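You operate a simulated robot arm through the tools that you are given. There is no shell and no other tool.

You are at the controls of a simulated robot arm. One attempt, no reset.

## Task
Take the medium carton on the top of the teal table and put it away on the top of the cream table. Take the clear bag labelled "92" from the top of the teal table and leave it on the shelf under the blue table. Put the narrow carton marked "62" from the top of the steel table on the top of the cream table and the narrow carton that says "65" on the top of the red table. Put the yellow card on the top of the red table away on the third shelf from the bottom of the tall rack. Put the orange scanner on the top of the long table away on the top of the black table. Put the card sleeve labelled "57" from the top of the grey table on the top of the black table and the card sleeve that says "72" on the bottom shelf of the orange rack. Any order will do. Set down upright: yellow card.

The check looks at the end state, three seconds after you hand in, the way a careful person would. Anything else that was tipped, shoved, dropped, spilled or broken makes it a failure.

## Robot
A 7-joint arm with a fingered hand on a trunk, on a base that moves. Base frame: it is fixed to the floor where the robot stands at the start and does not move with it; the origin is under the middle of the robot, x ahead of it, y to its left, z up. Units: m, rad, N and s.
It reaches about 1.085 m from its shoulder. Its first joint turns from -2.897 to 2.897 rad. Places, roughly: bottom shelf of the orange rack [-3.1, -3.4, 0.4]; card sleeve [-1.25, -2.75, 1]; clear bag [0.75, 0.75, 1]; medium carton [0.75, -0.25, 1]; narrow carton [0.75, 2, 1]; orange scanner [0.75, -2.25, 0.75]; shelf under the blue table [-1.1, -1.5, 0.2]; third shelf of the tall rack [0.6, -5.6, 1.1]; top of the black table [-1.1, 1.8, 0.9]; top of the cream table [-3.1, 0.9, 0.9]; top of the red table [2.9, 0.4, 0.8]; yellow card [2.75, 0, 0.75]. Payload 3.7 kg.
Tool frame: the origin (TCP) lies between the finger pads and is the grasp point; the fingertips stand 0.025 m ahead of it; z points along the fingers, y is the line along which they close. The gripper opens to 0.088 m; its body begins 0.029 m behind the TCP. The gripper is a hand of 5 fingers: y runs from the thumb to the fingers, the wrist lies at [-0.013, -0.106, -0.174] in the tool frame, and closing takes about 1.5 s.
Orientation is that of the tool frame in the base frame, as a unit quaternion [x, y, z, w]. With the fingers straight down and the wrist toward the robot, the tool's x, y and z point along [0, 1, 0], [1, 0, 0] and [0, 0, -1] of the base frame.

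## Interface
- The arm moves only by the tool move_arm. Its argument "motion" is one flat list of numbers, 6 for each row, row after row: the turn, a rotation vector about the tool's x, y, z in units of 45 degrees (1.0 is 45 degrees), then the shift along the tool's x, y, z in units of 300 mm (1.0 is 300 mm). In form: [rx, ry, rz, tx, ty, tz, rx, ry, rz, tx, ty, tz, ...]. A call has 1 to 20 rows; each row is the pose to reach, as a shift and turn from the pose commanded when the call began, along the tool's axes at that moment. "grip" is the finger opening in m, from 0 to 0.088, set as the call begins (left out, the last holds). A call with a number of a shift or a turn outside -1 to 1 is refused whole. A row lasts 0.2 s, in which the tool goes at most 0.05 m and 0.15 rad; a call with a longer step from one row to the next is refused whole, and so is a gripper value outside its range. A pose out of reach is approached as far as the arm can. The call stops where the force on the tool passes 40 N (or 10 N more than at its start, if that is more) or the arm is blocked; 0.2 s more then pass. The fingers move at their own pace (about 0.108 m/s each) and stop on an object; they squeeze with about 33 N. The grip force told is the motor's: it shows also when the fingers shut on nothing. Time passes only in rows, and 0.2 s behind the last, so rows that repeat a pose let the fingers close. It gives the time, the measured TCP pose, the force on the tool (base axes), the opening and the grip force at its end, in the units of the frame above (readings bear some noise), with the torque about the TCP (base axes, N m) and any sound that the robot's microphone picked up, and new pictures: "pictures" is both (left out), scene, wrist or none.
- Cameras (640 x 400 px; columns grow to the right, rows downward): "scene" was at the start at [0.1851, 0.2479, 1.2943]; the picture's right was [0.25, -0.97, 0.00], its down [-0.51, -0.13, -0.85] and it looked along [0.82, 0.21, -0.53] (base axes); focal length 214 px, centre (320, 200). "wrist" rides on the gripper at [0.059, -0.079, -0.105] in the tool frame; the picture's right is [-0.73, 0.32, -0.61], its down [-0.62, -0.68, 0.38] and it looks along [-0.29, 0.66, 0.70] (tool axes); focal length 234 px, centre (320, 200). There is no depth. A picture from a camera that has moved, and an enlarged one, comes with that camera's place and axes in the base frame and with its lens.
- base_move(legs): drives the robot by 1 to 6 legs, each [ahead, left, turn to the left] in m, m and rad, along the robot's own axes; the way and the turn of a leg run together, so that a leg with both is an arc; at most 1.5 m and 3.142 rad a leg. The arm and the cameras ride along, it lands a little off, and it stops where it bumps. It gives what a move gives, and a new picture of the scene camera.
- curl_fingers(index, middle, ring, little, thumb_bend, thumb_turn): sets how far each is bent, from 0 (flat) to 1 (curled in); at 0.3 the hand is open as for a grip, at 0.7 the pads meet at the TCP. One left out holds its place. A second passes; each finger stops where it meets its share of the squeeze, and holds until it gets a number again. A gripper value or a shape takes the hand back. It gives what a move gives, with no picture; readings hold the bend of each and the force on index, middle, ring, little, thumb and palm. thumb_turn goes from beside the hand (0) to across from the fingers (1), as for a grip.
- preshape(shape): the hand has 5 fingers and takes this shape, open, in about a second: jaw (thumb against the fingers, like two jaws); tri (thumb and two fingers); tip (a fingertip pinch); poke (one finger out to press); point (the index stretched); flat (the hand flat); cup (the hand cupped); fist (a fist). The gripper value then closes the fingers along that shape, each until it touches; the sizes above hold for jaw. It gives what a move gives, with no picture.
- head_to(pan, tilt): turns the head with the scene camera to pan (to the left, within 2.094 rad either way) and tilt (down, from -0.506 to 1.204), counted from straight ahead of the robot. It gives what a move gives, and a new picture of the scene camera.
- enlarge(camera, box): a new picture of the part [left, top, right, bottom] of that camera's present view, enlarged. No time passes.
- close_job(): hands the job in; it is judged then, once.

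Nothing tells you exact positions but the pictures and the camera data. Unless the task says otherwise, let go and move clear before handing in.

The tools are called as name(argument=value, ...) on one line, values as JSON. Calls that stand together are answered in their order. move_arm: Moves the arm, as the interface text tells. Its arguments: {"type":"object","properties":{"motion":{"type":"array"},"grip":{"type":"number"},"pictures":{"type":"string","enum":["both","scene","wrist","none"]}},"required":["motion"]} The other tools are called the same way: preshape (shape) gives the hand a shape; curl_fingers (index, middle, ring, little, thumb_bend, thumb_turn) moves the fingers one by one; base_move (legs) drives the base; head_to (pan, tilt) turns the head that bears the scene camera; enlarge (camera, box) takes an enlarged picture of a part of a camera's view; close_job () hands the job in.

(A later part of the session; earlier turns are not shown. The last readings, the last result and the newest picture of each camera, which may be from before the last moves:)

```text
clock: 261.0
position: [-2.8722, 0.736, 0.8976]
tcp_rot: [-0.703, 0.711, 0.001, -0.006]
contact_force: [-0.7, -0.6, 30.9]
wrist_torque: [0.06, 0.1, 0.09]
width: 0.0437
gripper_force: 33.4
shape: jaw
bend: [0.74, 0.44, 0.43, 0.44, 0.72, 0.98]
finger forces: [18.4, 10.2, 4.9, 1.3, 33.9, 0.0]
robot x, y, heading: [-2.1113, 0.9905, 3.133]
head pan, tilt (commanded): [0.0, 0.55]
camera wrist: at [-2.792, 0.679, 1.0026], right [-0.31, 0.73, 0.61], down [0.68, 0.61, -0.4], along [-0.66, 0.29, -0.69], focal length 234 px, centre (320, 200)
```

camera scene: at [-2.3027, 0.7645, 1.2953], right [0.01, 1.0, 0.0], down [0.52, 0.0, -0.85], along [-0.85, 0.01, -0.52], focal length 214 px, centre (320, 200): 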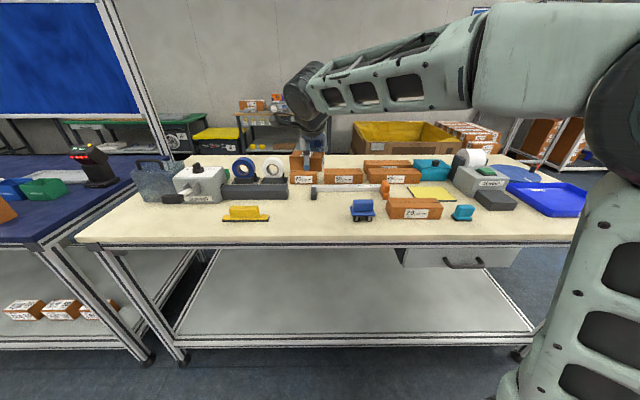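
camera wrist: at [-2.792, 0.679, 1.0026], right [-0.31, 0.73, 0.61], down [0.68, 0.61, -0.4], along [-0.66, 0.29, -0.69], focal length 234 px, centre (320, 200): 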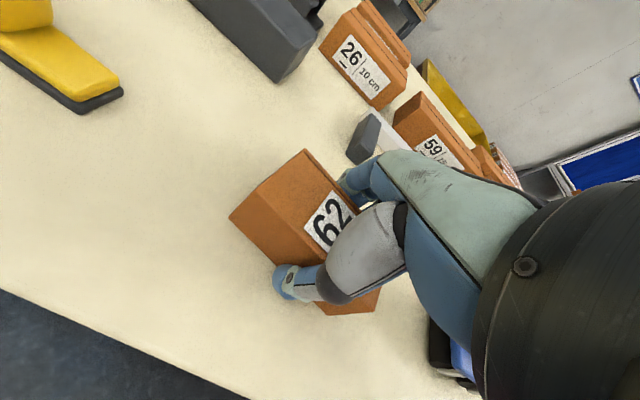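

Contact with the table. I relieve slightly and open the hand.

move_arm(motion=[0, 0, 0, 0, 0, -0.006, 0, 0, 0, 0, 0, -0.006, 0, 0, 0, 0, 0, -0.006, 0, 0, 0, 0, 0, -0.006, 0, 0, 0, 0, 0, -0.006, 0, 0, 0, 0, 0, -0.006], grip=0.088, pictures="none")

move_arm(motion=[0, 0, 0, 0, 0, -0.05, 0, 0, 0, 0, 0, -0.15, 0, 0, 0, 0, 0, -0.3, 0, 0, 0, 0, 0, -0.45, 0, 0, 0, 0, 0, -0.6, 0, 0, 0, 0, 0, -0.75, 0, 0, 0, 0, 0, -0.9, 0, 0, 0, 0, 0, -0.95], pictures="both")

```text
clock: 262.4
position: [-2.8718, 0.7359, 0.897]
tcp_rot: [-0.703, 0.711, 0.001, -0.003]
contact_force: [-0.7, 0.2, -0.3]
wrist_torque: [0.01, 0.02, -0.06]
width: 0.0878
gripper_force: 0.0
shape: jaw
bend: [0.3, 0.3, 0.3, 0.3, 0.3, 0.98]
finger forces: [0.0, 0.0, 0.0, 0.0, 0.1, 0.0]
robot x, y, heading: [-2.1104, 0.9847, 3.134]
head pan, tilt (commanded): [0.0, 0.55]
```

```text
clock: 264.2
position: [-2.8691, 0.7363, 1.1814]
tcp_rot: [-0.704, 0.71, 0.001, -0.004]
contact_force: [-1.1, -0.3, -0.3]
wrist_torque: [-0.01, 0.01, -0.01]
width: 0.088
gripper_force: 0.1
shape: jaw
bend: [0.3, 0.3, 0.3, 0.3, 0.3, 0.98]
finger forces: [0.1, 0.0, 0.1, 0.0, 0.0, 0.1]
robot x, y, heading: [-2.111, 0.9823, 3.136]
head pan, tilt (commanded): [0.0, 0.55]
camera scene: at [-2.3027, 0.7645, 1.2953], right [0.01, 1.0, 0.0], down [0.52, 0.0, -0.85], along [-0.85, 0.01, -0.52], focal length 214 px, centre (320, 200)
camera wrist: at [-2.7895, 0.6794, 1.2869], right [-0.31, 0.73, 0.61], down [0.68, 0.62, -0.39], along [-0.66, 0.29, -0.69], focal length 234 px, centre (320, 200)
```

scene: 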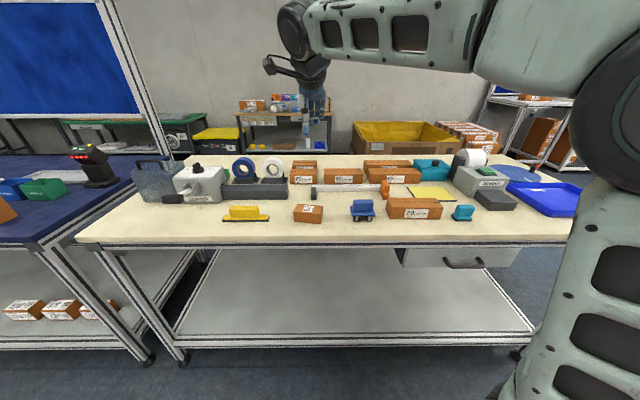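
wrist: 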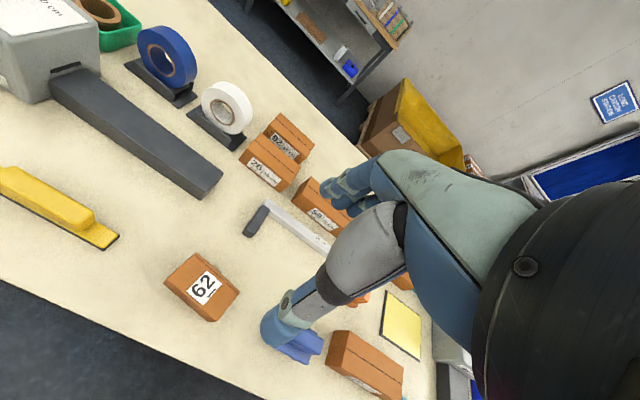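

62 is placed. I retract and drive back to the north end of the steel table for 65.

move_arm(motion=[0, 0, 0, -0.117, -0.083, 0, 0, 0, 0, -0.234, -0.167, 0, 0, 0, 0, -0.351, -0.25, 0, 0, 0, 0, -0.469, -0.333, 0, 0, 0, 0, -0.586, -0.417, 0, 0, 0, 0, -0.703, -0.5, 0], pictures="none")

move_arm(motion=[0, 0, 0, -0.1, -0.1, 0, 0, 0, 0, -0.2, -0.2, 0, 0, 0, 0, -0.3, -0.3, 0, 0, 0, 0, -0.4, -0.4, 0, 0, 0, 0, -0.5, -0.5, 0, 0, 0, 0, -0.6, -0.6, 0, 0, 0, 0, -0.7, -0.7, 0, 0, 0, 0, -0.7, -0.7, 0], pictures="none")

base_move(legs=[[0, -1.15, 0], [0, -1.15, 0], [-1.48, 0, 0], [-1.48, 0, 0], [0, 0, 1.575], [0.17, 0, 0]])

```text
clock: 265.6
position: [-2.7169, 0.9465, 1.1796]
tcp_rot: [-0.704, 0.71, 0.001, -0.003]
contact_force: [-0.5, 0.0, 0.5]
wrist_torque: [0.04, -0.01, 0.0]
width: 0.0881
gripper_force: 0.1
shape: jaw
bend: [0.3, 0.3, 0.3, 0.3, 0.3, 0.98]
finger forces: [0.0, 0.0, 0.0, 0.0, 0.0, 0.0]
robot x, y, heading: [-2.1119, 0.9908, 3.136]
head pan, tilt (commanded): [0.0, 0.55]
```

```text
clock: 267.4
position: [-2.5034, 1.1542, 1.1759]
tcp_rot: [-0.704, 0.71, 0.001, -0.003]
contact_force: [0.8, -0.2, -0.1]
wrist_torque: [0.02, 0.01, -0.03]
width: 0.0877
gripper_force: 0.1
shape: jaw
bend: [0.3, 0.3, 0.3, 0.3, 0.3, 0.98]
finger forces: [0.0, 0.0, 0.0, 0.1, 0.1, 0.1]
robot x, y, heading: [-2.113, 0.9883, 3.135]
head pan, tilt (commanded): [0.0, 0.55]
```

```text
clock: 297.5
position: [0.7178, 2.7146, 1.1776]
tcp_rot: [1.0, -0.016, 0.002, 0.004]
contact_force: [0.6, -0.1, -0.2]
wrist_torque: [0.02, -0.01, 0.0]
width: 0.0876
gripper_force: 0.1
shape: jaw
bend: [0.3, 0.3, 0.3, 0.3, 0.3, 0.98]
finger forces: [0.1, 0.1, 0.1, 0.1, 0.1, 0.0]
robot x, y, heading: [0.8935, 3.1048, -1.601]
head pan, tilt (commanded): [0.0, 0.55]
camera scene: at [1.11, 2.9093, 1.2953], right [-1.0, 0.03, 0.0], down [0.02, 0.52, -0.85], along [-0.02, -0.85, -0.52], focal length 214 px, centre (320, 200)
```

scene: 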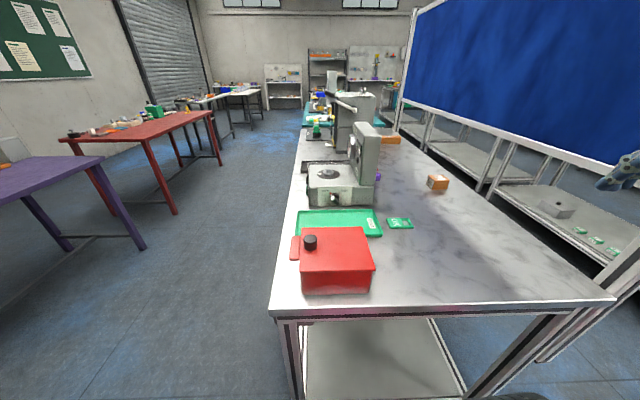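

I am back at the table end. I move the hand toward carton 65.

move_arm(motion=[0, 0, -0.007, -0.02, 0.139, 0, 0, 0, -0.014, -0.04, 0.278, 0, 0, 0, -0.02, -0.06, 0.417, 0, 0, 0, -0.027, -0.08, 0.555, 0, 0, 0, -0.034, -0.1, 0.694, 0, 0, 0, -0.041, -0.12, 0.833, 0], grip=0.088, pictures="none")

move_arm(motion=[0, 0, 0, -0.02, 0.11, 0.039, 0, 0, 0, -0.04, 0.22, 0.077, 0, 0, 0, -0.06, 0.33, 0.116, 0, 0, 0, -0.08, 0.44, 0.155, 0, 0, 0, -0.097, 0.553, 0.193, 0, 0, 0, -0.097, 0.553, 0.193], pictures="wrist")

enlarge(camera="wrist", box=[190, 150, 350, 250])

```text
clock: 298.9
position: [0.6748, 2.4667, 1.1778]
tcp_rot: [1.0, 0.0, 0.002, 0.005]
contact_force: [0.3, 1.9, 0.6]
wrist_torque: [-0.04, 0.01, 0.04]
width: 0.0879
gripper_force: 0.0
shape: jaw
bend: [0.3, 0.3, 0.3, 0.3, 0.3, 0.98]
finger forces: [0.1, 0.0, 0.0, 0.0, 0.1, 0.1]
robot x, y, heading: [0.8908, 3.1051, -1.599]
head pan, tilt (commanded): [0.0, 0.55]
```

```text
clock: 300.3
position: [0.644, 2.2999, 1.1216]
tcp_rot: [1.0, 0.0, 0.003, 0.004]
contact_force: [-0.5, 0.0, 0.6]
wrist_torque: [0.02, -0.01, 0.0]
width: 0.0875
gripper_force: 0.1
shape: jaw
bend: [0.3, 0.3, 0.3, 0.3, 0.3, 0.98]
finger forces: [0.0, 0.0, 0.0, 0.0, 0.0, 0.0]
robot x, y, heading: [0.8943, 3.1044, -1.6]
head pan, tilt (commanded): [0.0, 0.55]
camera wrist: at [0.7025, 2.3816, 1.2268], right [-0.73, -0.32, 0.61], down [-0.62, 0.68, -0.39], along [-0.29, -0.66, -0.69], focal length 234 px, centre (320, 200)
```

wrist: 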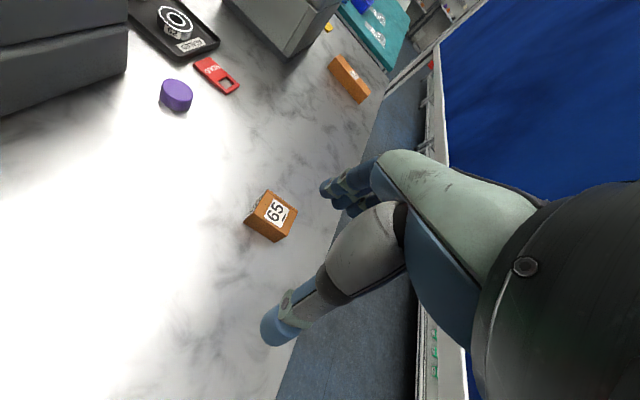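

```text
4.00 times, centred on (270, 200) of wrist
camera zoom: at [0.7025, 2.3816, 1.2268], right [-0.73, -0.32, 0.61], down [-0.62, 0.68, -0.39], along [-0.29, -0.66, -0.69], focal length 937 px, centre (520, 200)
```

zoom: 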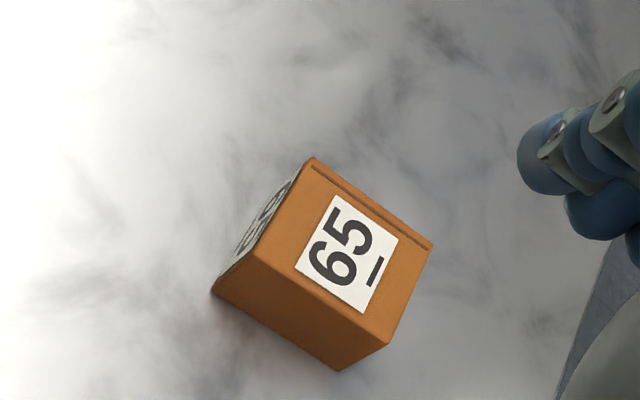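

65 is centred at (0.635, 2.182), slightly rotated. I align, move over and descend.

move_arm(motion=[0, 0, -0.028, -0.01, 0.131, 0, 0, 0, -0.055, -0.02, 0.262, 0, 0, 0, -0.083, -0.03, 0.393, 0, 0, 0, -0.083, -0.03, 0.393, 0.15, 0, 0, -0.083, -0.03, 0.393, 0.3, 0, 0, -0.083, -0.03, 0.393, 0.4, 0, 0, -0.083, -0.03, 0.393, 0.489, 0, 0, -0.083, -0.03, 0.393, 0.489], grip=0.088, pictures="wrist")

```text
clock: 302.1
position: [0.6381, 2.1812, 0.9771]
tcp_rot: [0.999, 0.034, 0.002, 0.003]
contact_force: [0.3, 0.4, 0.2]
wrist_torque: [0.01, -0.01, -0.03]
width: 0.0879
gripper_force: 0.0
shape: jaw
bend: [0.3, 0.3, 0.3, 0.3, 0.3, 0.98]
finger forces: [0.0, 0.0, 0.1, 0.0, 0.0, 0.0]
robot x, y, heading: [0.8921, 3.1063, -1.601]
head pan, tilt (commanded): [0.0, 0.55]
camera wrist: at [0.6912, 2.2669, 1.0823], right [-0.71, -0.37, 0.61], down [-0.67, 0.64, -0.39], along [-0.24, -0.68, -0.69], focal length 234 px, centre (320, 200)
```

wrist: 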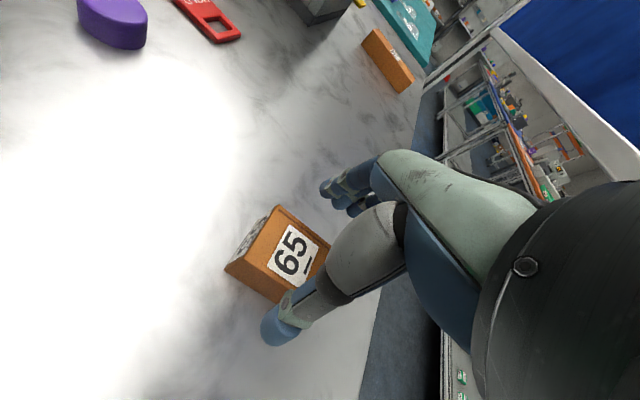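

move_arm(motion=[0, 0, 0, -0.008, 0, 0.05, 0, 0, 0, -0.008, 0, 0.1, 0, 0, 0, -0.008, 0, 0.155, 0, 0, 0, -0.008, 0, 0.155], grip=0.088, pictures="none")

move_arm(motion=[0, 0, 0, 0, 0, 0, 0, 0, 0, 0, 0, 0, 0, 0, 0, 0, 0, 0, 0, 0, 0, 0, 0, 0, 0, 0, 0, 0, 0, 0, 0, 0, 0, 0, 0, 0, 0, 0, 0, 0, 0, 0, 0, 0, 0, 0, 0, 0], grip=0.0, pictures="wrist")

```text
clock: 303.1
position: [0.6345, 2.1811, 0.9301]
tcp_rot: [0.999, 0.033, 0.001, 0.004]
contact_force: [-0.1, -1.0, -0.6]
wrist_torque: [-0.03, -0.01, 0.01]
width: 0.0878
gripper_force: 0.0
shape: jaw
bend: [0.3, 0.3, 0.3, 0.3, 0.3, 0.98]
finger forces: [0.0, 0.0, 0.0, 0.0, 0.0, 0.0]
robot x, y, heading: [0.8911, 3.105, -1.601]
head pan, tilt (commanded): [0.0, 0.55]
```

```text
clock: 304.9
position: [0.6353, 2.1814, 0.9297]
tcp_rot: [0.999, 0.033, 0.002, 0.004]
contact_force: [0.1, -0.3, 0.8]
wrist_torque: [0.0, -0.01, 0.0]
width: 0.0438
gripper_force: 32.8
shape: jaw
bend: [0.74, 0.44, 0.41, 0.45, 0.71, 1.0]
finger forces: [17.0, 8.9, 3.8, 0.0, 29.7, 0.0]
robot x, y, heading: [0.8908, 3.1072, -1.597]
head pan, tilt (commanded): [0.0, 0.55]
camera wrist: at [0.6877, 2.266, 1.0347], right [-0.71, -0.37, 0.61], down [-0.67, 0.64, -0.39], along [-0.24, -0.68, -0.69], focal length 234 px, centre (320, 200)
```

wrist: 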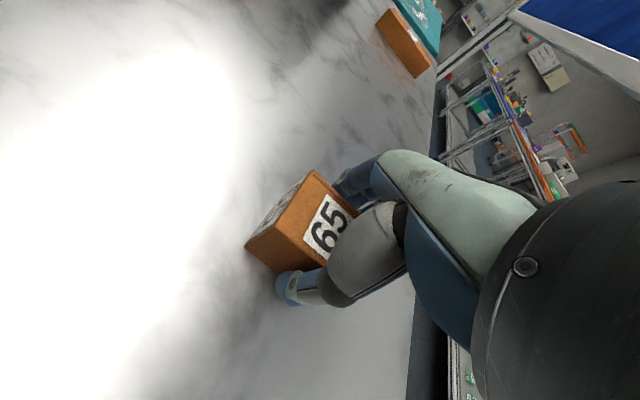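

65 is gripped. I lift it and retract.

move_arm(motion=[0, 0, 0, 0, 0, -0.04, 0, 0, 0, 0, 0, -0.1, 0, 0, 0, 0, 0, -0.2, 0, 0, 0, 0, 0, -0.35, 0, 0, 0, 0, 0, -0.5, 0, 0, 0, 0, 0, -0.65, 0, 0, 0, 0, -0.1, -0.75, 0, 0, 0, 0, -0.25, -0.8, 0, 0, 0, 0, -0.4, -0.8], pictures="none")

move_arm(motion=[0, 0, 0, 0.02, -0.15, 0, 0, 0, 0, 0.04, -0.3, 0, 0, 0, 0, 0.06, -0.45, 0, 0, 0, 0, 0.08, -0.6, 0, 0, 0, 0, 0.1, -0.75, 0, 0, 0, 0, 0.12, -0.9, 0, 0, 0, 0, 0.14, -1.0, 0], pictures="none")

move_arm(motion=[0, 0, 0, 0.0, -0.12, 0, 0, 0, 0, 0.0, -0.25, 0, 0, 0, 0, 0.0, -0.33, 0, 0, 0, 0, 0.0, -0.33, 0], pictures="both")

```text
clock: 306.9
position: [0.6236, 2.3023, 1.1675]
tcp_rot: [0.999, 0.033, 0.002, 0.003]
contact_force: [0.6, 0.6, -1.8]
wrist_torque: [0.02, 0.02, -0.01]
width: 0.0437
gripper_force: 32.7
shape: jaw
bend: [0.74, 0.44, 0.41, 0.45, 0.71, 0.99]
finger forces: [16.8, 8.9, 3.9, 0.0, 29.8, 0.0]
robot x, y, heading: [0.8925, 3.104, -1.598]
head pan, tilt (commanded): [0.0, 0.55]
```

```text
clock: 308.5
position: [0.6488, 2.6005, 1.1657]
tcp_rot: [0.999, 0.034, 0.002, 0.003]
contact_force: [-0.1, -0.4, -0.9]
wrist_torque: [0.06, 0.02, 0.03]
width: 0.0437
gripper_force: 32.8
shape: jaw
bend: [0.74, 0.44, 0.41, 0.45, 0.71, 0.99]
finger forces: [17.1, 9.0, 3.9, 0.0, 29.8, 0.0]
robot x, y, heading: [0.8918, 3.1037, -1.603]
head pan, tilt (commanded): [0.0, 0.55]
```

```text
clock: 309.5
position: [0.642, 2.699, 1.165]
tcp_rot: [0.999, 0.033, 0.002, 0.003]
contact_force: [0.4, -0.2, -1.6]
wrist_torque: [0.03, -0.01, -0.03]
width: 0.0435
gripper_force: 33.1
shape: jaw
bend: [0.74, 0.44, 0.41, 0.45, 0.71, 0.99]
finger forces: [17.0, 9.0, 4.0, 0.0, 29.8, 0.0]
robot x, y, heading: [0.8904, 3.1057, -1.603]
head pan, tilt (commanded): [0.0, 0.55]
camera scene: at [1.11, 2.9093, 1.2953], right [-1.0, 0.03, 0.0], down [0.02, 0.52, -0.85], along [-0.02, -0.85, -0.52], focal length 214 px, centre (320, 200)
camera wrist: at [0.6954, 2.7858, 1.2713], right [-0.71, -0.37, 0.61], down [-0.67, 0.64, -0.39], along [-0.24, -0.68, -0.69], focal length 234 px, centre (320, 200)
```

scene: 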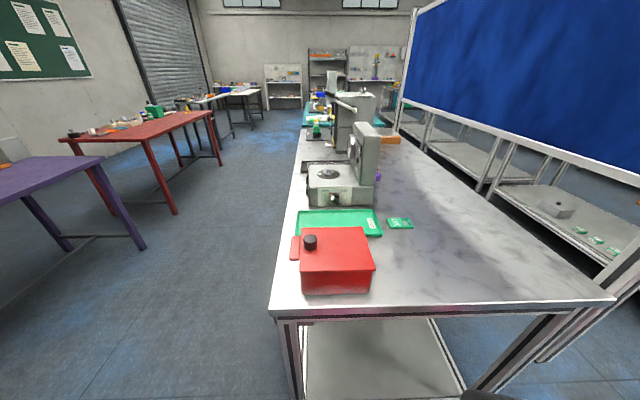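
wrist: 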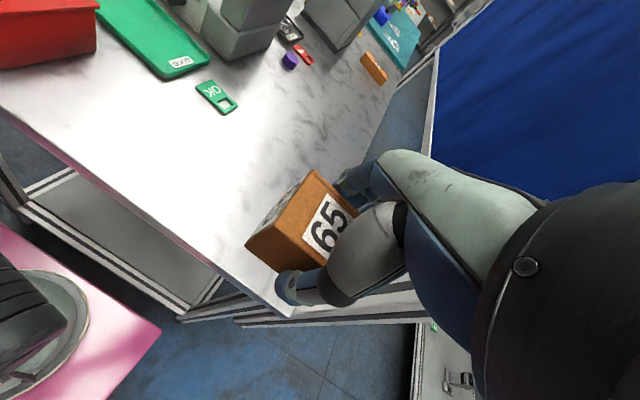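

Carton 65 is held. I drive to the red table aisle and face the red table.

base_move(legs=[[-0.18, 0, 0.03], [0, 0.96, 0], [1.3, 0, 0], [1.3, 0, 0], [0, 0, 1.571]])

head_to(pan=0.0, tilt=0.6)

```text
clock: 331.6
position: [2.2169, 0.4409, 1.1659]
tcp_rot: [0.676, 0.736, 0.004, 0.002]
contact_force: [-0.4, 0.6, -0.9]
wrist_torque: [0.0, 0.0, 0.0]
width: 0.0434
gripper_force: 32.9
shape: jaw
bend: [0.74, 0.44, 0.42, 0.45, 0.71, 0.99]
finger forces: [16.9, 8.8, 3.9, 0.0, 29.6, 0.0]
robot x, y, heading: [1.8061, 0.6853, -0.012]
head pan, tilt (commanded): [0.0, 0.55]
camera scene: at [1.998, 0.907, 1.2953], right [-0.01, -1.0, 0.0], down [-0.52, 0.01, -0.85], along [0.85, -0.01, -0.52], focal length 214 px, centre (320, 200)
```

scene: 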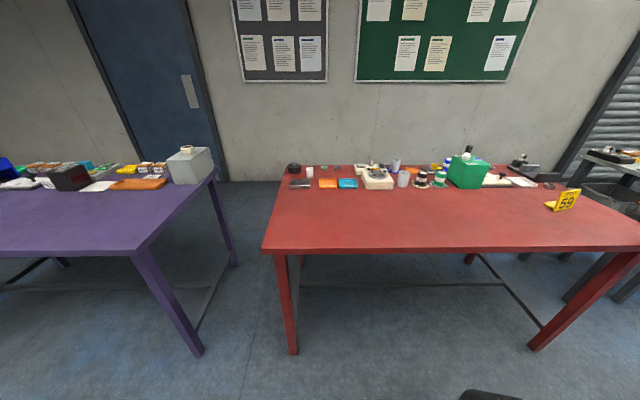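

```text
clock: 332.2
position: [2.217, 0.4406, 1.1671]
tcp_rot: [0.677, 0.736, 0.004, 0.002]
contact_force: [-0.4, 0.0, -1.5]
wrist_torque: [-0.01, -0.03, 0.0]
width: 0.0433
gripper_force: 33.5
shape: jaw
bend: [0.74, 0.44, 0.42, 0.45, 0.71, 0.99]
finger forces: [16.9, 8.8, 3.8, 0.1, 29.4, 0.0]
robot x, y, heading: [1.8049, 0.6861, -0.015]
head pan, tilt (commanded): [0.0, 0.6]
camera scene: at [1.9966, 0.907, 1.2908], right [-0.01, -1.0, 0.0], down [-0.56, 0.01, -0.83], along [0.83, -0.01, -0.56], focal length 214 px, centre (320, 200)
```

scene: 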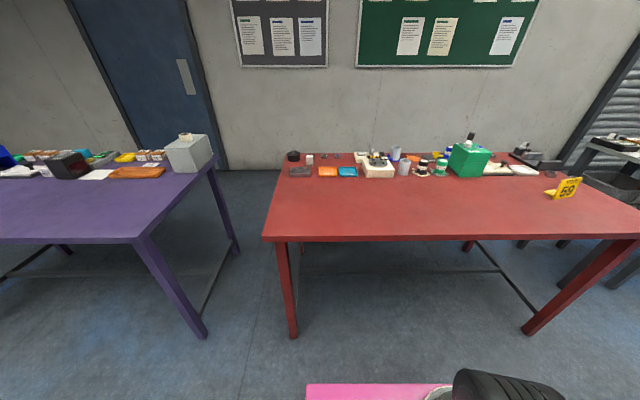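

The red table (z≈0.76) has a wide free front area; the yellow "59" card stands near (2.8, -0.22). I move closer and lower carton 65 at about (2.72, 0.48).

base_move(legs=[[0.2, 0, 0.015]])

move_arm(motion=[0, 0, 0, 0.005, 0.16, 0, 0, 0, 0, 0.01, 0.32, 0, 0, 0, 0, 0.015, 0.48, 0, 0, 0, 0, 0.02, 0.64, 0, 0, 0, 0, 0.03, 0.8, 0, 0, 0, 0, 0.04, 0.95, 0.05, 0, 0, 0, 0.05, 1.0, 0.2, 0, 0, 0, 0.05, 1.0, 0.35, 0, 0, 0, 0.05, 1.0, 0.5, 0, 0, 0, 0.05, 1.0, 0.65, 0, 0, 0, 0.05, 1.0, 0.8, 0, 0, 0, 0.05, 1.0, 0.95, 0, 0, 0, 0.05, 1.0, 0.95], pictures="both")

```text
clock: 333.8
position: [2.4218, 0.4465, 1.1655]
tcp_rot: [0.672, 0.741, 0.004, 0.002]
contact_force: [0.2, -0.3, -0.9]
wrist_torque: [0.01, 0.0, 0.03]
width: 0.0436
gripper_force: 32.7
shape: jaw
bend: [0.74, 0.44, 0.42, 0.45, 0.71, 0.99]
finger forces: [16.9, 8.8, 3.9, 0.0, 29.5, 0.0]
robot x, y, heading: [2.0102, 0.6824, 0.005]
head pan, tilt (commanded): [0.0, 0.6]
camera scene: at [2.1954, 0.9091, 1.2908], right [0.0, -1.0, 0.0], down [-0.56, 0.0, -0.83], along [0.83, 0.0, -0.56], focal length 214 px, centre (320, 200)
```

scene: 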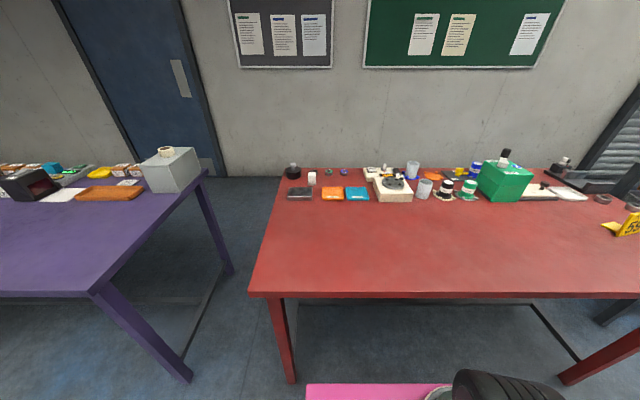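

```text
clock: 336.6
position: [2.72, 0.4912, 0.8832]
tcp_rot: [0.672, 0.741, 0.004, 0.001]
contact_force: [0.3, 0.5, -1.4]
wrist_torque: [0.01, -0.03, 0.01]
width: 0.0431
gripper_force: 33.2
shape: jaw
bend: [0.74, 0.44, 0.42, 0.45, 0.71, 0.99]
finger forces: [16.9, 8.7, 3.8, 0.1, 29.5, 0.0]
robot x, y, heading: [2.007, 0.6818, 0.008]
head pan, tilt (commanded): [0.0, 0.6]
camera scene: at [2.1954, 0.9091, 1.2908], right [0.0, -1.0, 0.0], down [-0.56, 0.0, -0.83], along [0.82, 0.0, -0.57], focal length 214 px, centre (320, 200)
camera wrist: at [2.636, 0.544, 0.9881], right [0.39, -0.69, 0.61], down [-0.61, -0.69, -0.39], along [0.69, -0.22, -0.69], focal length 234 px, centre (320, 200)
```

scene: 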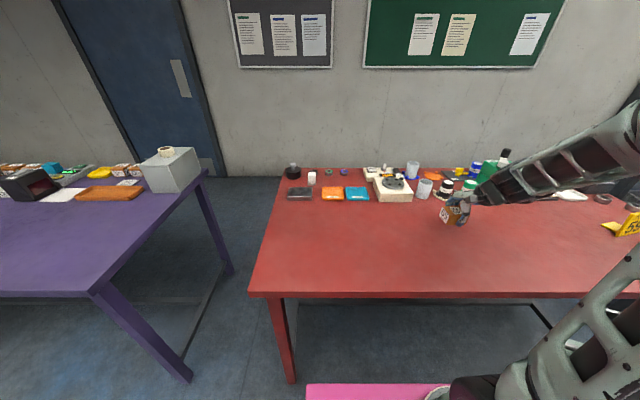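
wrist: 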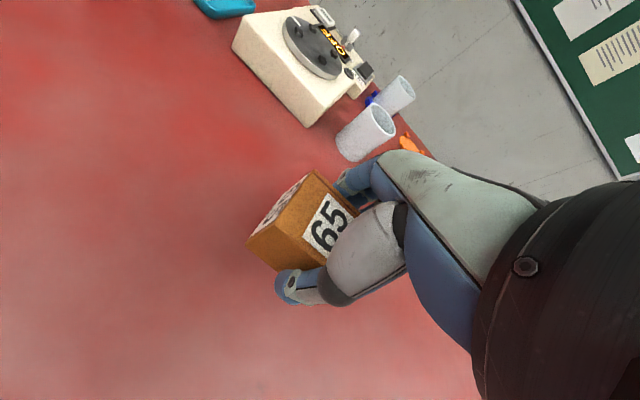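

move_arm(motion=[0, 0, 0, 0, 0, 0.1, 0, 0, 0, 0, 0, 0.18, 0, 0, 0, 0, 0, 0.25, 0, 0, 0, 0, 0, 0.25], pictures="wrist")

```text
clock: 337.4
position: [2.7249, 0.4926, 0.8269]
tcp_rot: [0.672, 0.74, 0.009, 0.008]
contact_force: [-6.4, 2.4, 25.0]
wrist_torque: [0.03, 0.23, 0.11]
width: 0.0439
gripper_force: 33.1
shape: jaw
bend: [0.75, 0.45, 0.43, 0.45, 0.72, 0.98]
finger forces: [16.6, 8.4, 4.2, 0.1, 35.3, 0.0]
robot x, y, heading: [2.0074, 0.6799, 0.005]
head pan, tilt (commanded): [0.0, 0.6]
stopped in row 3: the force on the tool passed its limit at 72 N (the readings are from after the stop); the commanded pose is now the measured one
camera wrist: at [2.6381, 0.5454, 0.9301], right [0.38, -0.69, 0.61], down [-0.61, -0.69, -0.4], along [0.7, -0.22, -0.68], focal length 234 px, centre (320, 200)
```

wrist: 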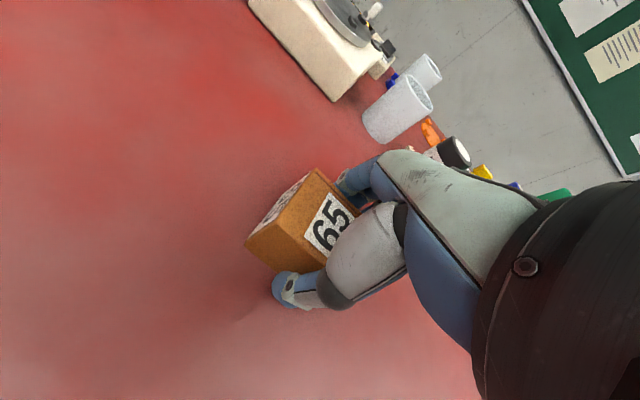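

The table is at z≈0.797, a bit higher than estimated; the carton touched down. I relieve and release gently.

move_arm(motion=[0, 0, 0, 0, 0, -0.005, 0, 0, 0, 0, 0, -0.005, 0, 0, 0, 0, 0, -0.005], pictures="none")

move_arm(motion=[0, 0, 0, 0, 0, 0, 0, 0, 0, 0, 0, 0, 0, 0, 0, 0, 0, 0, 0, 0, 0, 0, 0, 0, 0, 0, 0, 0, 0, 0, 0, 0, 0, 0, 0, 0], grip=0.088, pictures="wrist")

```text
clock: 338.2
position: [2.7232, 0.492, 0.8262]
tcp_rot: [0.672, 0.741, 0.008, 0.007]
contact_force: [-0.9, 0.6, 23.6]
wrist_torque: [0.04, 0.07, 0.09]
width: 0.0443
gripper_force: 32.5
shape: jaw
bend: [0.75, 0.45, 0.43, 0.45, 0.72, 0.98]
finger forces: [17.8, 9.3, 4.6, 0.1, 32.8, 0.0]
robot x, y, heading: [2.01, 0.6846, 0.006]
head pan, tilt (commanded): [0.0, 0.6]
```

```text
clock: 338.9
position: [2.7264, 0.4934, 0.8285]
tcp_rot: [0.671, 0.741, 0.01, 0.007]
contact_force: [0.0, 0.5, -0.2]
wrist_torque: [0.02, -0.01, 0.0]
width: 0.0877
gripper_force: 0.1
shape: jaw
bend: [0.3, 0.3, 0.3, 0.3, 0.3, 0.97]
finger forces: [0.0, 0.0, 0.0, 0.1, 0.0, 0.0]
robot x, y, heading: [2.0098, 0.6827, 0.004]
head pan, tilt (commanded): [0.0, 0.6]
stopped in row 3: the force on the tool passed its limit at 41 N (the readings are from after the stop); the commanded pose is now the measured one
camera wrist: at [2.6397, 0.5454, 0.9313], right [0.38, -0.69, 0.61], down [-0.61, -0.69, -0.4], along [0.7, -0.22, -0.68], focal length 234 px, centre (320, 200)
```

wrist: 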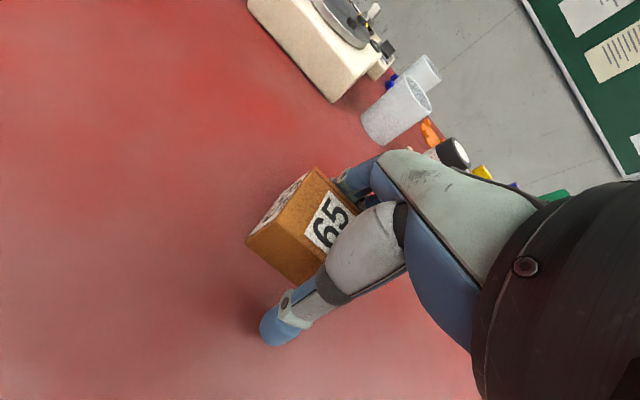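

Released. I raise the hand straight up.

move_arm(motion=[0, 0, 0, 0, 0, -0.05, 0, 0, 0, 0, 0, -0.15, 0, 0, 0, 0, 0, -0.3, 0, 0, 0, 0, 0, -0.45, 0, 0, 0, 0, 0, -0.6, 0, 0, 0, 0, 0, -0.75, 0, 0, 0, 0, 0, -0.9, 0, 0, 0, 0, 0, -1.0], pictures="both")

```text
clock: 340.6
position: [2.7177, 0.4921, 1.1279]
tcp_rot: [0.671, 0.741, 0.009, 0.007]
contact_force: [-0.1, 0.5, 0.1]
wrist_torque: [0.02, 0.0, 0.03]
width: 0.0878
gripper_force: 0.1
shape: jaw
bend: [0.3, 0.3, 0.3, 0.3, 0.3, 0.97]
finger forces: [0.0, 0.0, 0.0, 0.0, 0.0, 0.0]
robot x, y, heading: [2.0125, 0.6828, 0.0]
head pan, tilt (commanded): [0.0, 0.6]
camera scene: at [2.1956, 0.9092, 1.2908], right [0.0, -1.0, 0.0], down [-0.56, 0.0, -0.83], along [0.83, 0.0, -0.56], focal length 214 px, centre (320, 200)
camera wrist: at [2.6324, 0.5441, 1.2316], right [0.38, -0.69, 0.61], down [-0.61, -0.69, -0.4], along [0.7, -0.22, -0.68], focal length 234 px, centre (320, 200)
```

scene: 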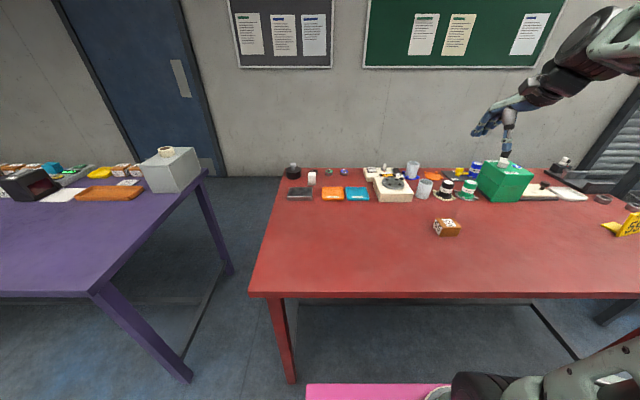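
wrist: 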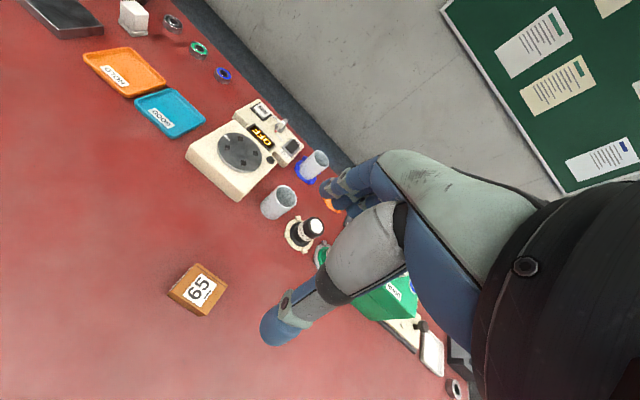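

65 stands on the red table. Now I look at the yellow card to the right.

head_to(pan=-0.9, tilt=0.6)

enlarge(camera="scene", box=[200, 80, 440, 230])

```text
clock: 341.9
position: [2.7193, 0.4924, 1.1277]
tcp_rot: [0.672, 0.741, 0.01, 0.008]
contact_force: [0.0, -0.7, 1.4]
wrist_torque: [0.01, 0.01, -0.01]
width: 0.0877
gripper_force: 0.0
shape: jaw
bend: [0.3, 0.3, 0.3, 0.3, 0.3, 0.97]
finger forces: [0.0, 0.0, 0.0, 0.0, 0.0, 0.0]
robot x, y, heading: [2.0122, 0.685, 0.007]
head pan, tilt (commanded): [-0.901, 0.6]
camera scene: at [2.1624, 0.8398, 1.2908], right [-0.78, -0.63, 0.0], down [-0.35, 0.44, -0.83], along [0.52, -0.64, -0.56], focal length 214 px, centre (320, 200)
```

scene: 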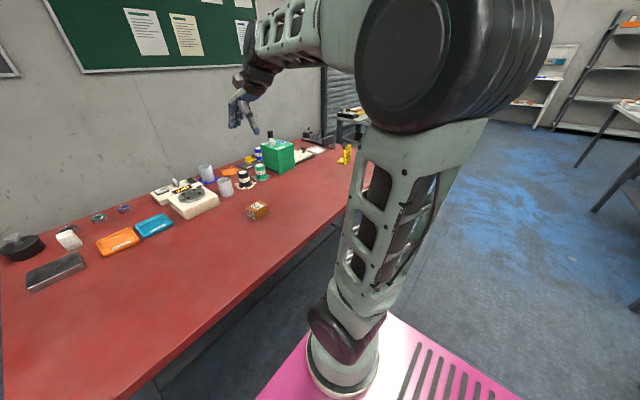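

```text
2.67 times, centred on (320, 155) of scene
camera zoom: at [2.1624, 0.8398, 1.2908], right [-0.78, -0.63, 0.0], down [-0.35, 0.44, -0.83], along [0.52, -0.64, -0.56], focal length 572 px, centre (320, 320)
```

zoom: 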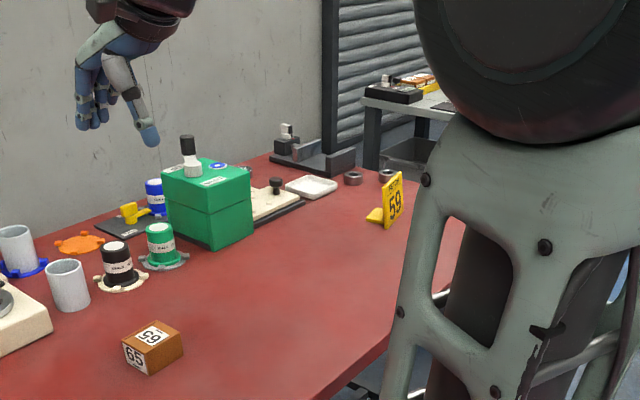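

The card is an upright plate with a small foot tab. I strafe right to get in front of it.

base_move(legs=[[0, -0.68, 0]])

head_to(pan=-0.5, tilt=0.7)

enlarge(camera="scene", box=[240, 60, 480, 210])

move_arm(motion=[0, 0, 0, 0, 0, 0], pictures="wrist")

```text
clock: 345.6
position: [2.722, -0.1891, 1.1269]
tcp_rot: [0.672, 0.741, 0.009, 0.008]
contact_force: [0.1, 0.2, 0.1]
wrist_torque: [0.01, -0.03, 0.02]
width: 0.088
gripper_force: 0.1
shape: jaw
bend: [0.3, 0.3, 0.3, 0.3, 0.3, 0.97]
finger forces: [0.0, 0.0, 0.1, 0.2, 0.1, 0.0]
robot x, y, heading: [2.0129, 0.0021, 0.002]
head pan, tilt (commanded): [-0.901, 0.6]
camera scene: at [2.1653, 0.1592, 1.2908], right [-0.78, -0.62, 0.0], down [-0.35, 0.44, -0.83], along [0.52, -0.64, -0.56], focal length 214 px, centre (320, 200)
```

scene: 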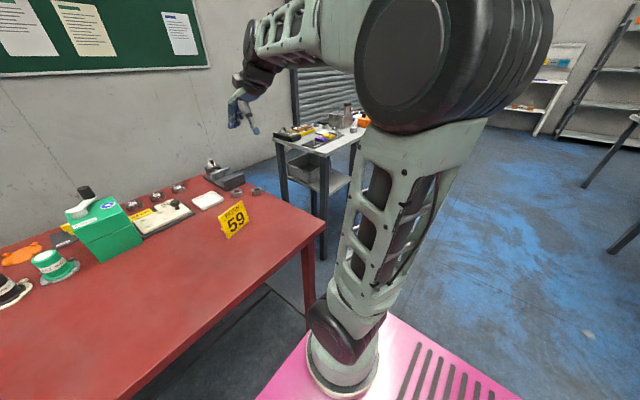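

```text
clock: 346.5
position: [2.7226, -0.1894, 1.1274]
tcp_rot: [0.672, 0.741, 0.01, 0.007]
contact_force: [-0.3, 0.3, 0.2]
wrist_torque: [-0.01, -0.01, 0.0]
width: 0.0876
gripper_force: 0.2
shape: jaw
bend: [0.3, 0.3, 0.3, 0.3, 0.3, 0.97]
finger forces: [0.0, 0.0, 0.0, 0.0, 0.1, 0.1]
robot x, y, heading: [2.0153, 0.0025, 0.003]
head pan, tilt (commanded): [-0.499, 0.7]
camera scene: at [2.1848, 0.1878, 1.2822], right [-0.48, -0.88, 0.0], down [-0.57, 0.31, -0.77], along [0.67, -0.36, -0.64], focal length 214 px, centre (320, 200)
```

scene: 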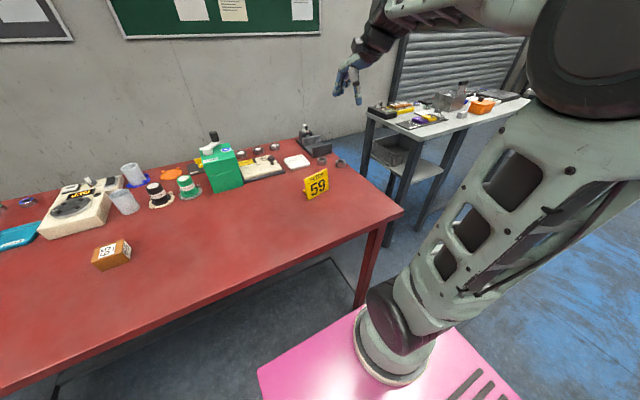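

```text
2.67 times, centred on (360, 135) of scene
camera zoom: at [2.1848, 0.1878, 1.2822], right [-0.48, -0.88, 0.0], down [-0.57, 0.31, -0.77], along [0.67, -0.36, -0.64], focal length 572 px, centre (213, 373)
```

zoom: 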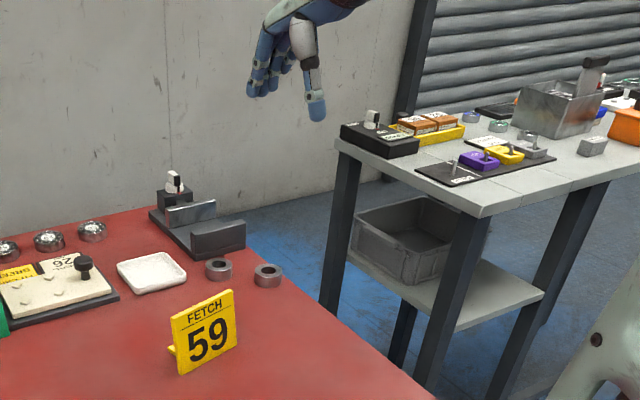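

```text
clock: 346.9
position: [2.7219, -0.1875, 1.1282]
tcp_rot: [0.671, 0.741, 0.011, 0.008]
contact_force: [-0.7, -0.7, 0.9]
wrist_torque: [-0.01, -0.01, 0.0]
width: 0.0878
gripper_force: 0.1
shape: jaw
bend: [0.3, 0.3, 0.3, 0.3, 0.3, 0.97]
finger forces: [0.0, 0.0, 0.0, 0.1, 0.1, 0.0]
robot x, y, heading: [2.0149, 0.0024, 0.004]
head pan, tilt (commanded): [-0.499, 0.7]
camera wrist: at [2.6353, -0.1365, 1.2311], right [0.38, -0.69, 0.61], down [-0.61, -0.69, -0.4], along [0.7, -0.22, -0.68], focal length 234 px, centre (320, 200)
```

wrist: 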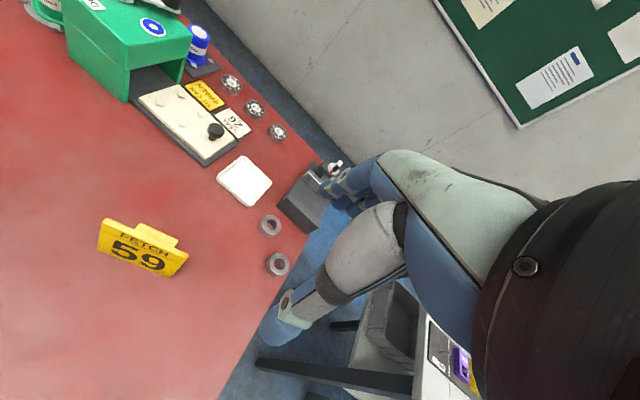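

The card "FETCH 59" stands with its plate facing me, foot behind, at about (2.72, -0.094). I zoom the wrist view to refine before grasping it from above.

enlarge(camera="wrist", box=[60, 190, 220, 290])

```text
4.00 times, centred on (140, 240) of wrist
camera zoom: at [2.6353, -0.1365, 1.2311], right [0.38, -0.69, 0.61], down [-0.61, -0.69, -0.4], along [0.7, -0.22, -0.68], focal length 937 px, centre (1040, 40)
```

zoom: 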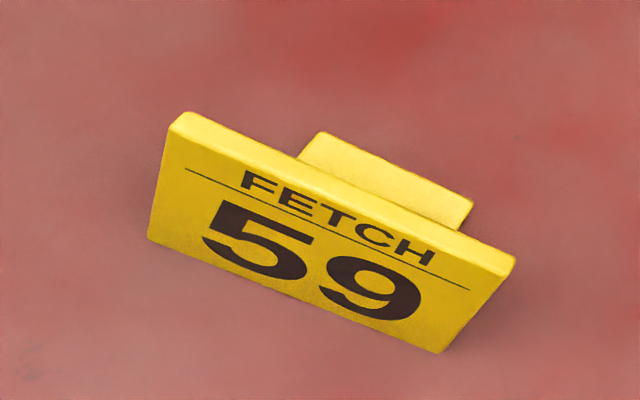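

The plate is about 0.10 wide, 0.08 tall, leaning back about 8°, turned about 0.21 rad. I align the hand to it and come down above it.

move_arm(motion=[0.069, -0.004, -0.049, 0.107, 0.02, 0, 0.139, -0.008, -0.097, 0.214, 0.04, 0, 0.208, -0.012, -0.146, 0.321, 0.061, 0.0, 0.208, -0.012, -0.146, 0.321, 0.061, 0.14, 0.208, -0.012, -0.146, 0.321, 0.061, 0.28, 0.208, -0.012, -0.146, 0.321, 0.061, 0.42, 0.208, -0.012, -0.146, 0.321, 0.061, 0.52, 0.208, -0.012, -0.146, 0.321, 0.061, 0.52], grip=0.088, pictures="both")

enlarge(camera="scene", box=[240, 100, 400, 200])

```text
clock: 348.7
position: [2.7352, -0.0873, 0.9721]
tcp_rot: [0.627, 0.776, -0.054, -0.043]
contact_force: [0.5, -0.2, -0.5]
wrist_torque: [0.0, 0.02, -0.03]
width: 0.0877
gripper_force: 0.1
shape: jaw
bend: [0.3, 0.3, 0.3, 0.3, 0.3, 0.97]
finger forces: [0.0, 0.0, 0.1, 0.1, 0.0, 0.0]
robot x, y, heading: [2.0129, 0.0045, 0.002]
head pan, tilt (commanded): [-0.499, 0.7]
camera scene: at [2.1848, 0.1879, 1.2822], right [-0.47, -0.88, 0.0], down [-0.57, 0.31, -0.76], along [0.67, -0.36, -0.64], focal length 214 px, centre (320, 200)
camera wrist: at [2.6604, -0.0419, 1.087], right [0.55, -0.62, 0.56], down [-0.58, -0.76, -0.28], along [0.6, -0.17, -0.78], focal length 234 px, centre (320, 200)
```

scene: 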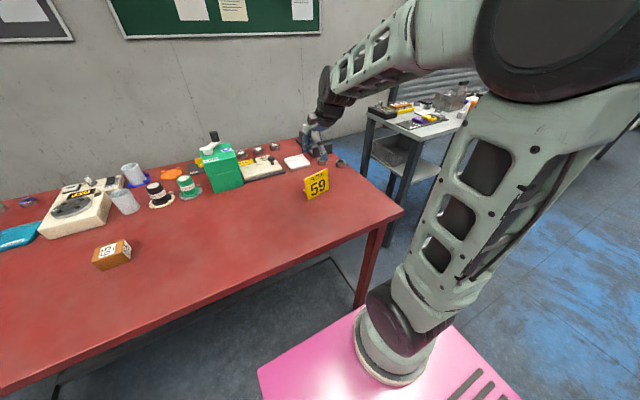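
wrist: 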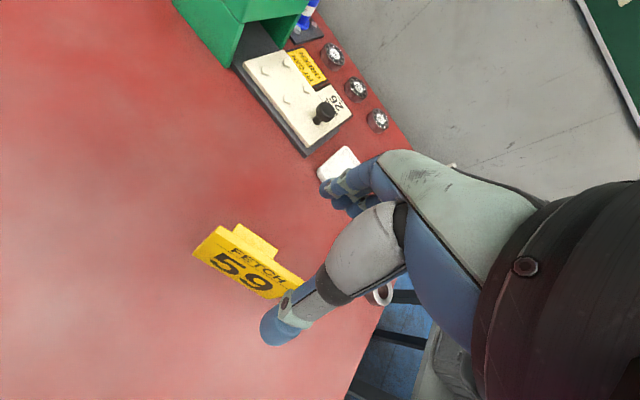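

```text
4.00 times, centred on (320, 150) of scene
camera zoom: at [2.1848, 0.1879, 1.2822], right [-0.47, -0.88, 0.0], down [-0.57, 0.31, -0.76], along [0.67, -0.36, -0.64], focal length 858 px, centre (320, 400)
```

zoom: 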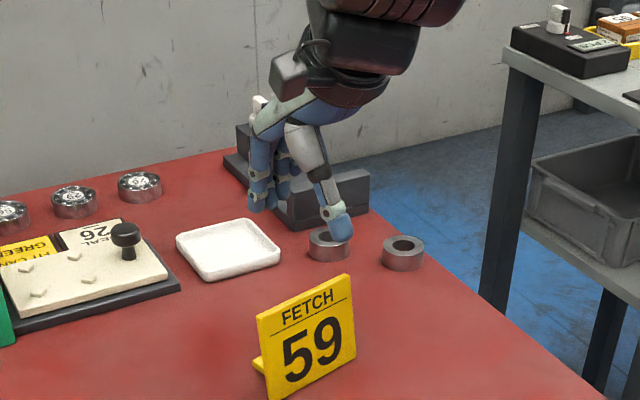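

The hand straddles the plate well. I descend along the plate and close.

move_arm(motion=[0, 0, 0, 0, 0.006, 0.1, 0, 0, 0, 0, 0.012, 0.2, 0, 0, 0, 0, 0.018, 0.3, 0, 0, 0, 0, 0.025, 0.385, 0, 0, 0, 0, 0.025, 0.385], grip=0.088, pictures="both")

enlarge(camera="scene", box=[240, 100, 400, 200])

```text
clock: 349.9
position: [2.7258, -0.0923, 0.8548]
tcp_rot: [0.626, 0.777, -0.054, -0.043]
contact_force: [-0.2, 0.3, 0.5]
wrist_torque: [-0.01, 0.03, -0.02]
width: 0.0879
gripper_force: 0.1
shape: jaw
bend: [0.3, 0.3, 0.3, 0.3, 0.3, 0.97]
finger forces: [0.0, 0.0, 0.0, 0.1, 0.0, 0.1]
robot x, y, heading: [2.013, 0.0035, 0.007]
head pan, tilt (commanded): [-0.499, 0.7]
camera scene: at [2.1848, 0.1879, 1.2822], right [-0.47, -0.88, 0.0], down [-0.57, 0.31, -0.76], along [0.67, -0.36, -0.64], focal length 214 px, centre (320, 200)
camera wrist: at [2.6517, -0.0465, 0.9712], right [0.55, -0.62, 0.56], down [-0.58, -0.76, -0.28], along [0.6, -0.17, -0.78], focal length 234 px, centre (320, 200)
```

scene: 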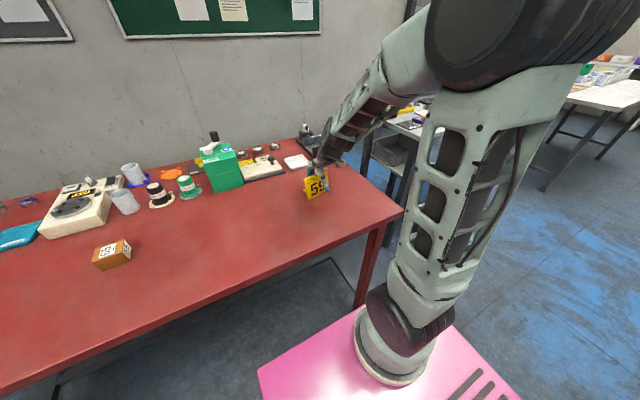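
wrist: 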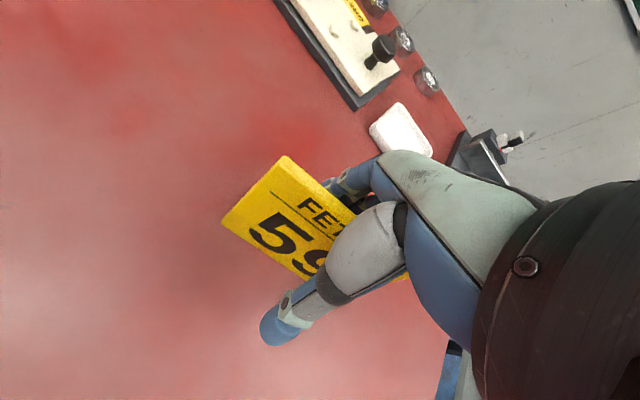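

```text
4.00 times, centred on (320, 150) of scene
camera zoom: at [2.1848, 0.1879, 1.2822], right [-0.47, -0.88, 0.0], down [-0.57, 0.31, -0.76], along [0.67, -0.36, -0.64], focal length 858 px, centre (320, 400)
```

zoom: 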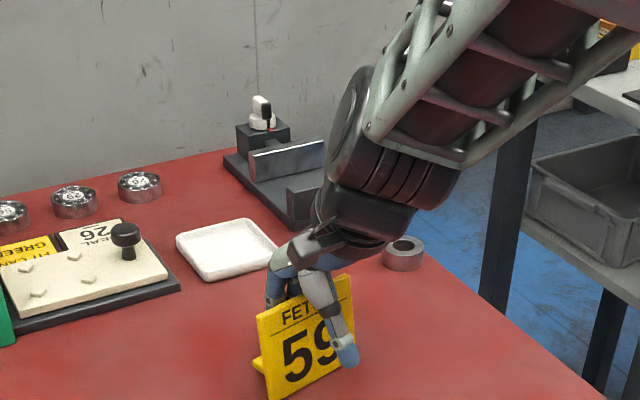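

move_arm(motion=[0, 0, 0, 0, 0, 0, 0, 0, 0, 0, 0, 0, 0, 0, 0, 0, 0, 0, 0, 0, 0, 0, 0, 0, 0, 0, 0, 0, 0, 0, 0, 0, 0, 0, 0, 0, 0, 0, 0, 0, 0, 0, 0, 0, 0, 0, 0, 0], grip=0.0, pictures="wrist")

enlarge(camera="scene", box=[240, 100, 400, 200])

```text
clock: 351.7
position: [2.7261, -0.0926, 0.856]
tcp_rot: [0.627, 0.776, -0.055, -0.043]
contact_force: [-0.2, 0.7, 0.2]
wrist_torque: [0.05, 0.01, -0.02]
width: 0.0026
gripper_force: 33.2
shape: jaw
bend: [0.67, 0.71, 0.7, 0.7, 0.72, 1.0]
finger forces: [19.3, 7.0, 3.1, 0.1, 29.6, 0.1]
robot x, y, heading: [2.0101, 0.0029, 0.004]
head pan, tilt (commanded): [-0.499, 0.7]
camera wrist: at [2.6517, -0.0464, 0.9715], right [0.55, -0.62, 0.56], down [-0.58, -0.76, -0.28], along [0.6, -0.17, -0.78], focal length 234 px, centre (320, 200)
```

wrist: 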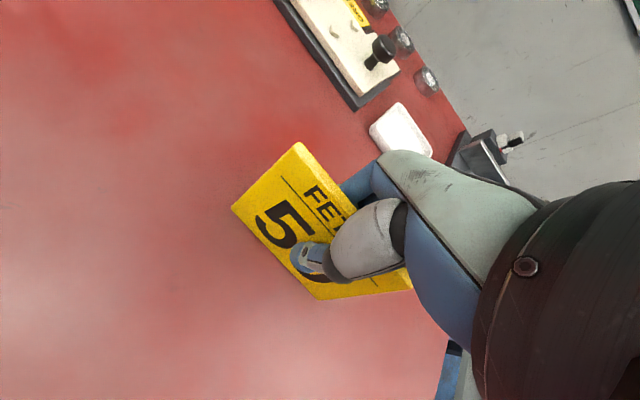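

```text
4.00 times, centred on (320, 150) of scene
camera zoom: at [2.1848, 0.1879, 1.2822], right [-0.47, -0.88, 0.0], down [-0.57, 0.31, -0.76], along [0.67, -0.36, -0.64], focal length 858 px, centre (320, 400)
```

zoom: 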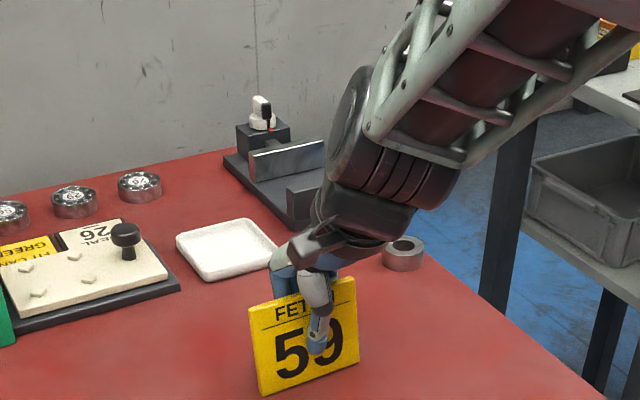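

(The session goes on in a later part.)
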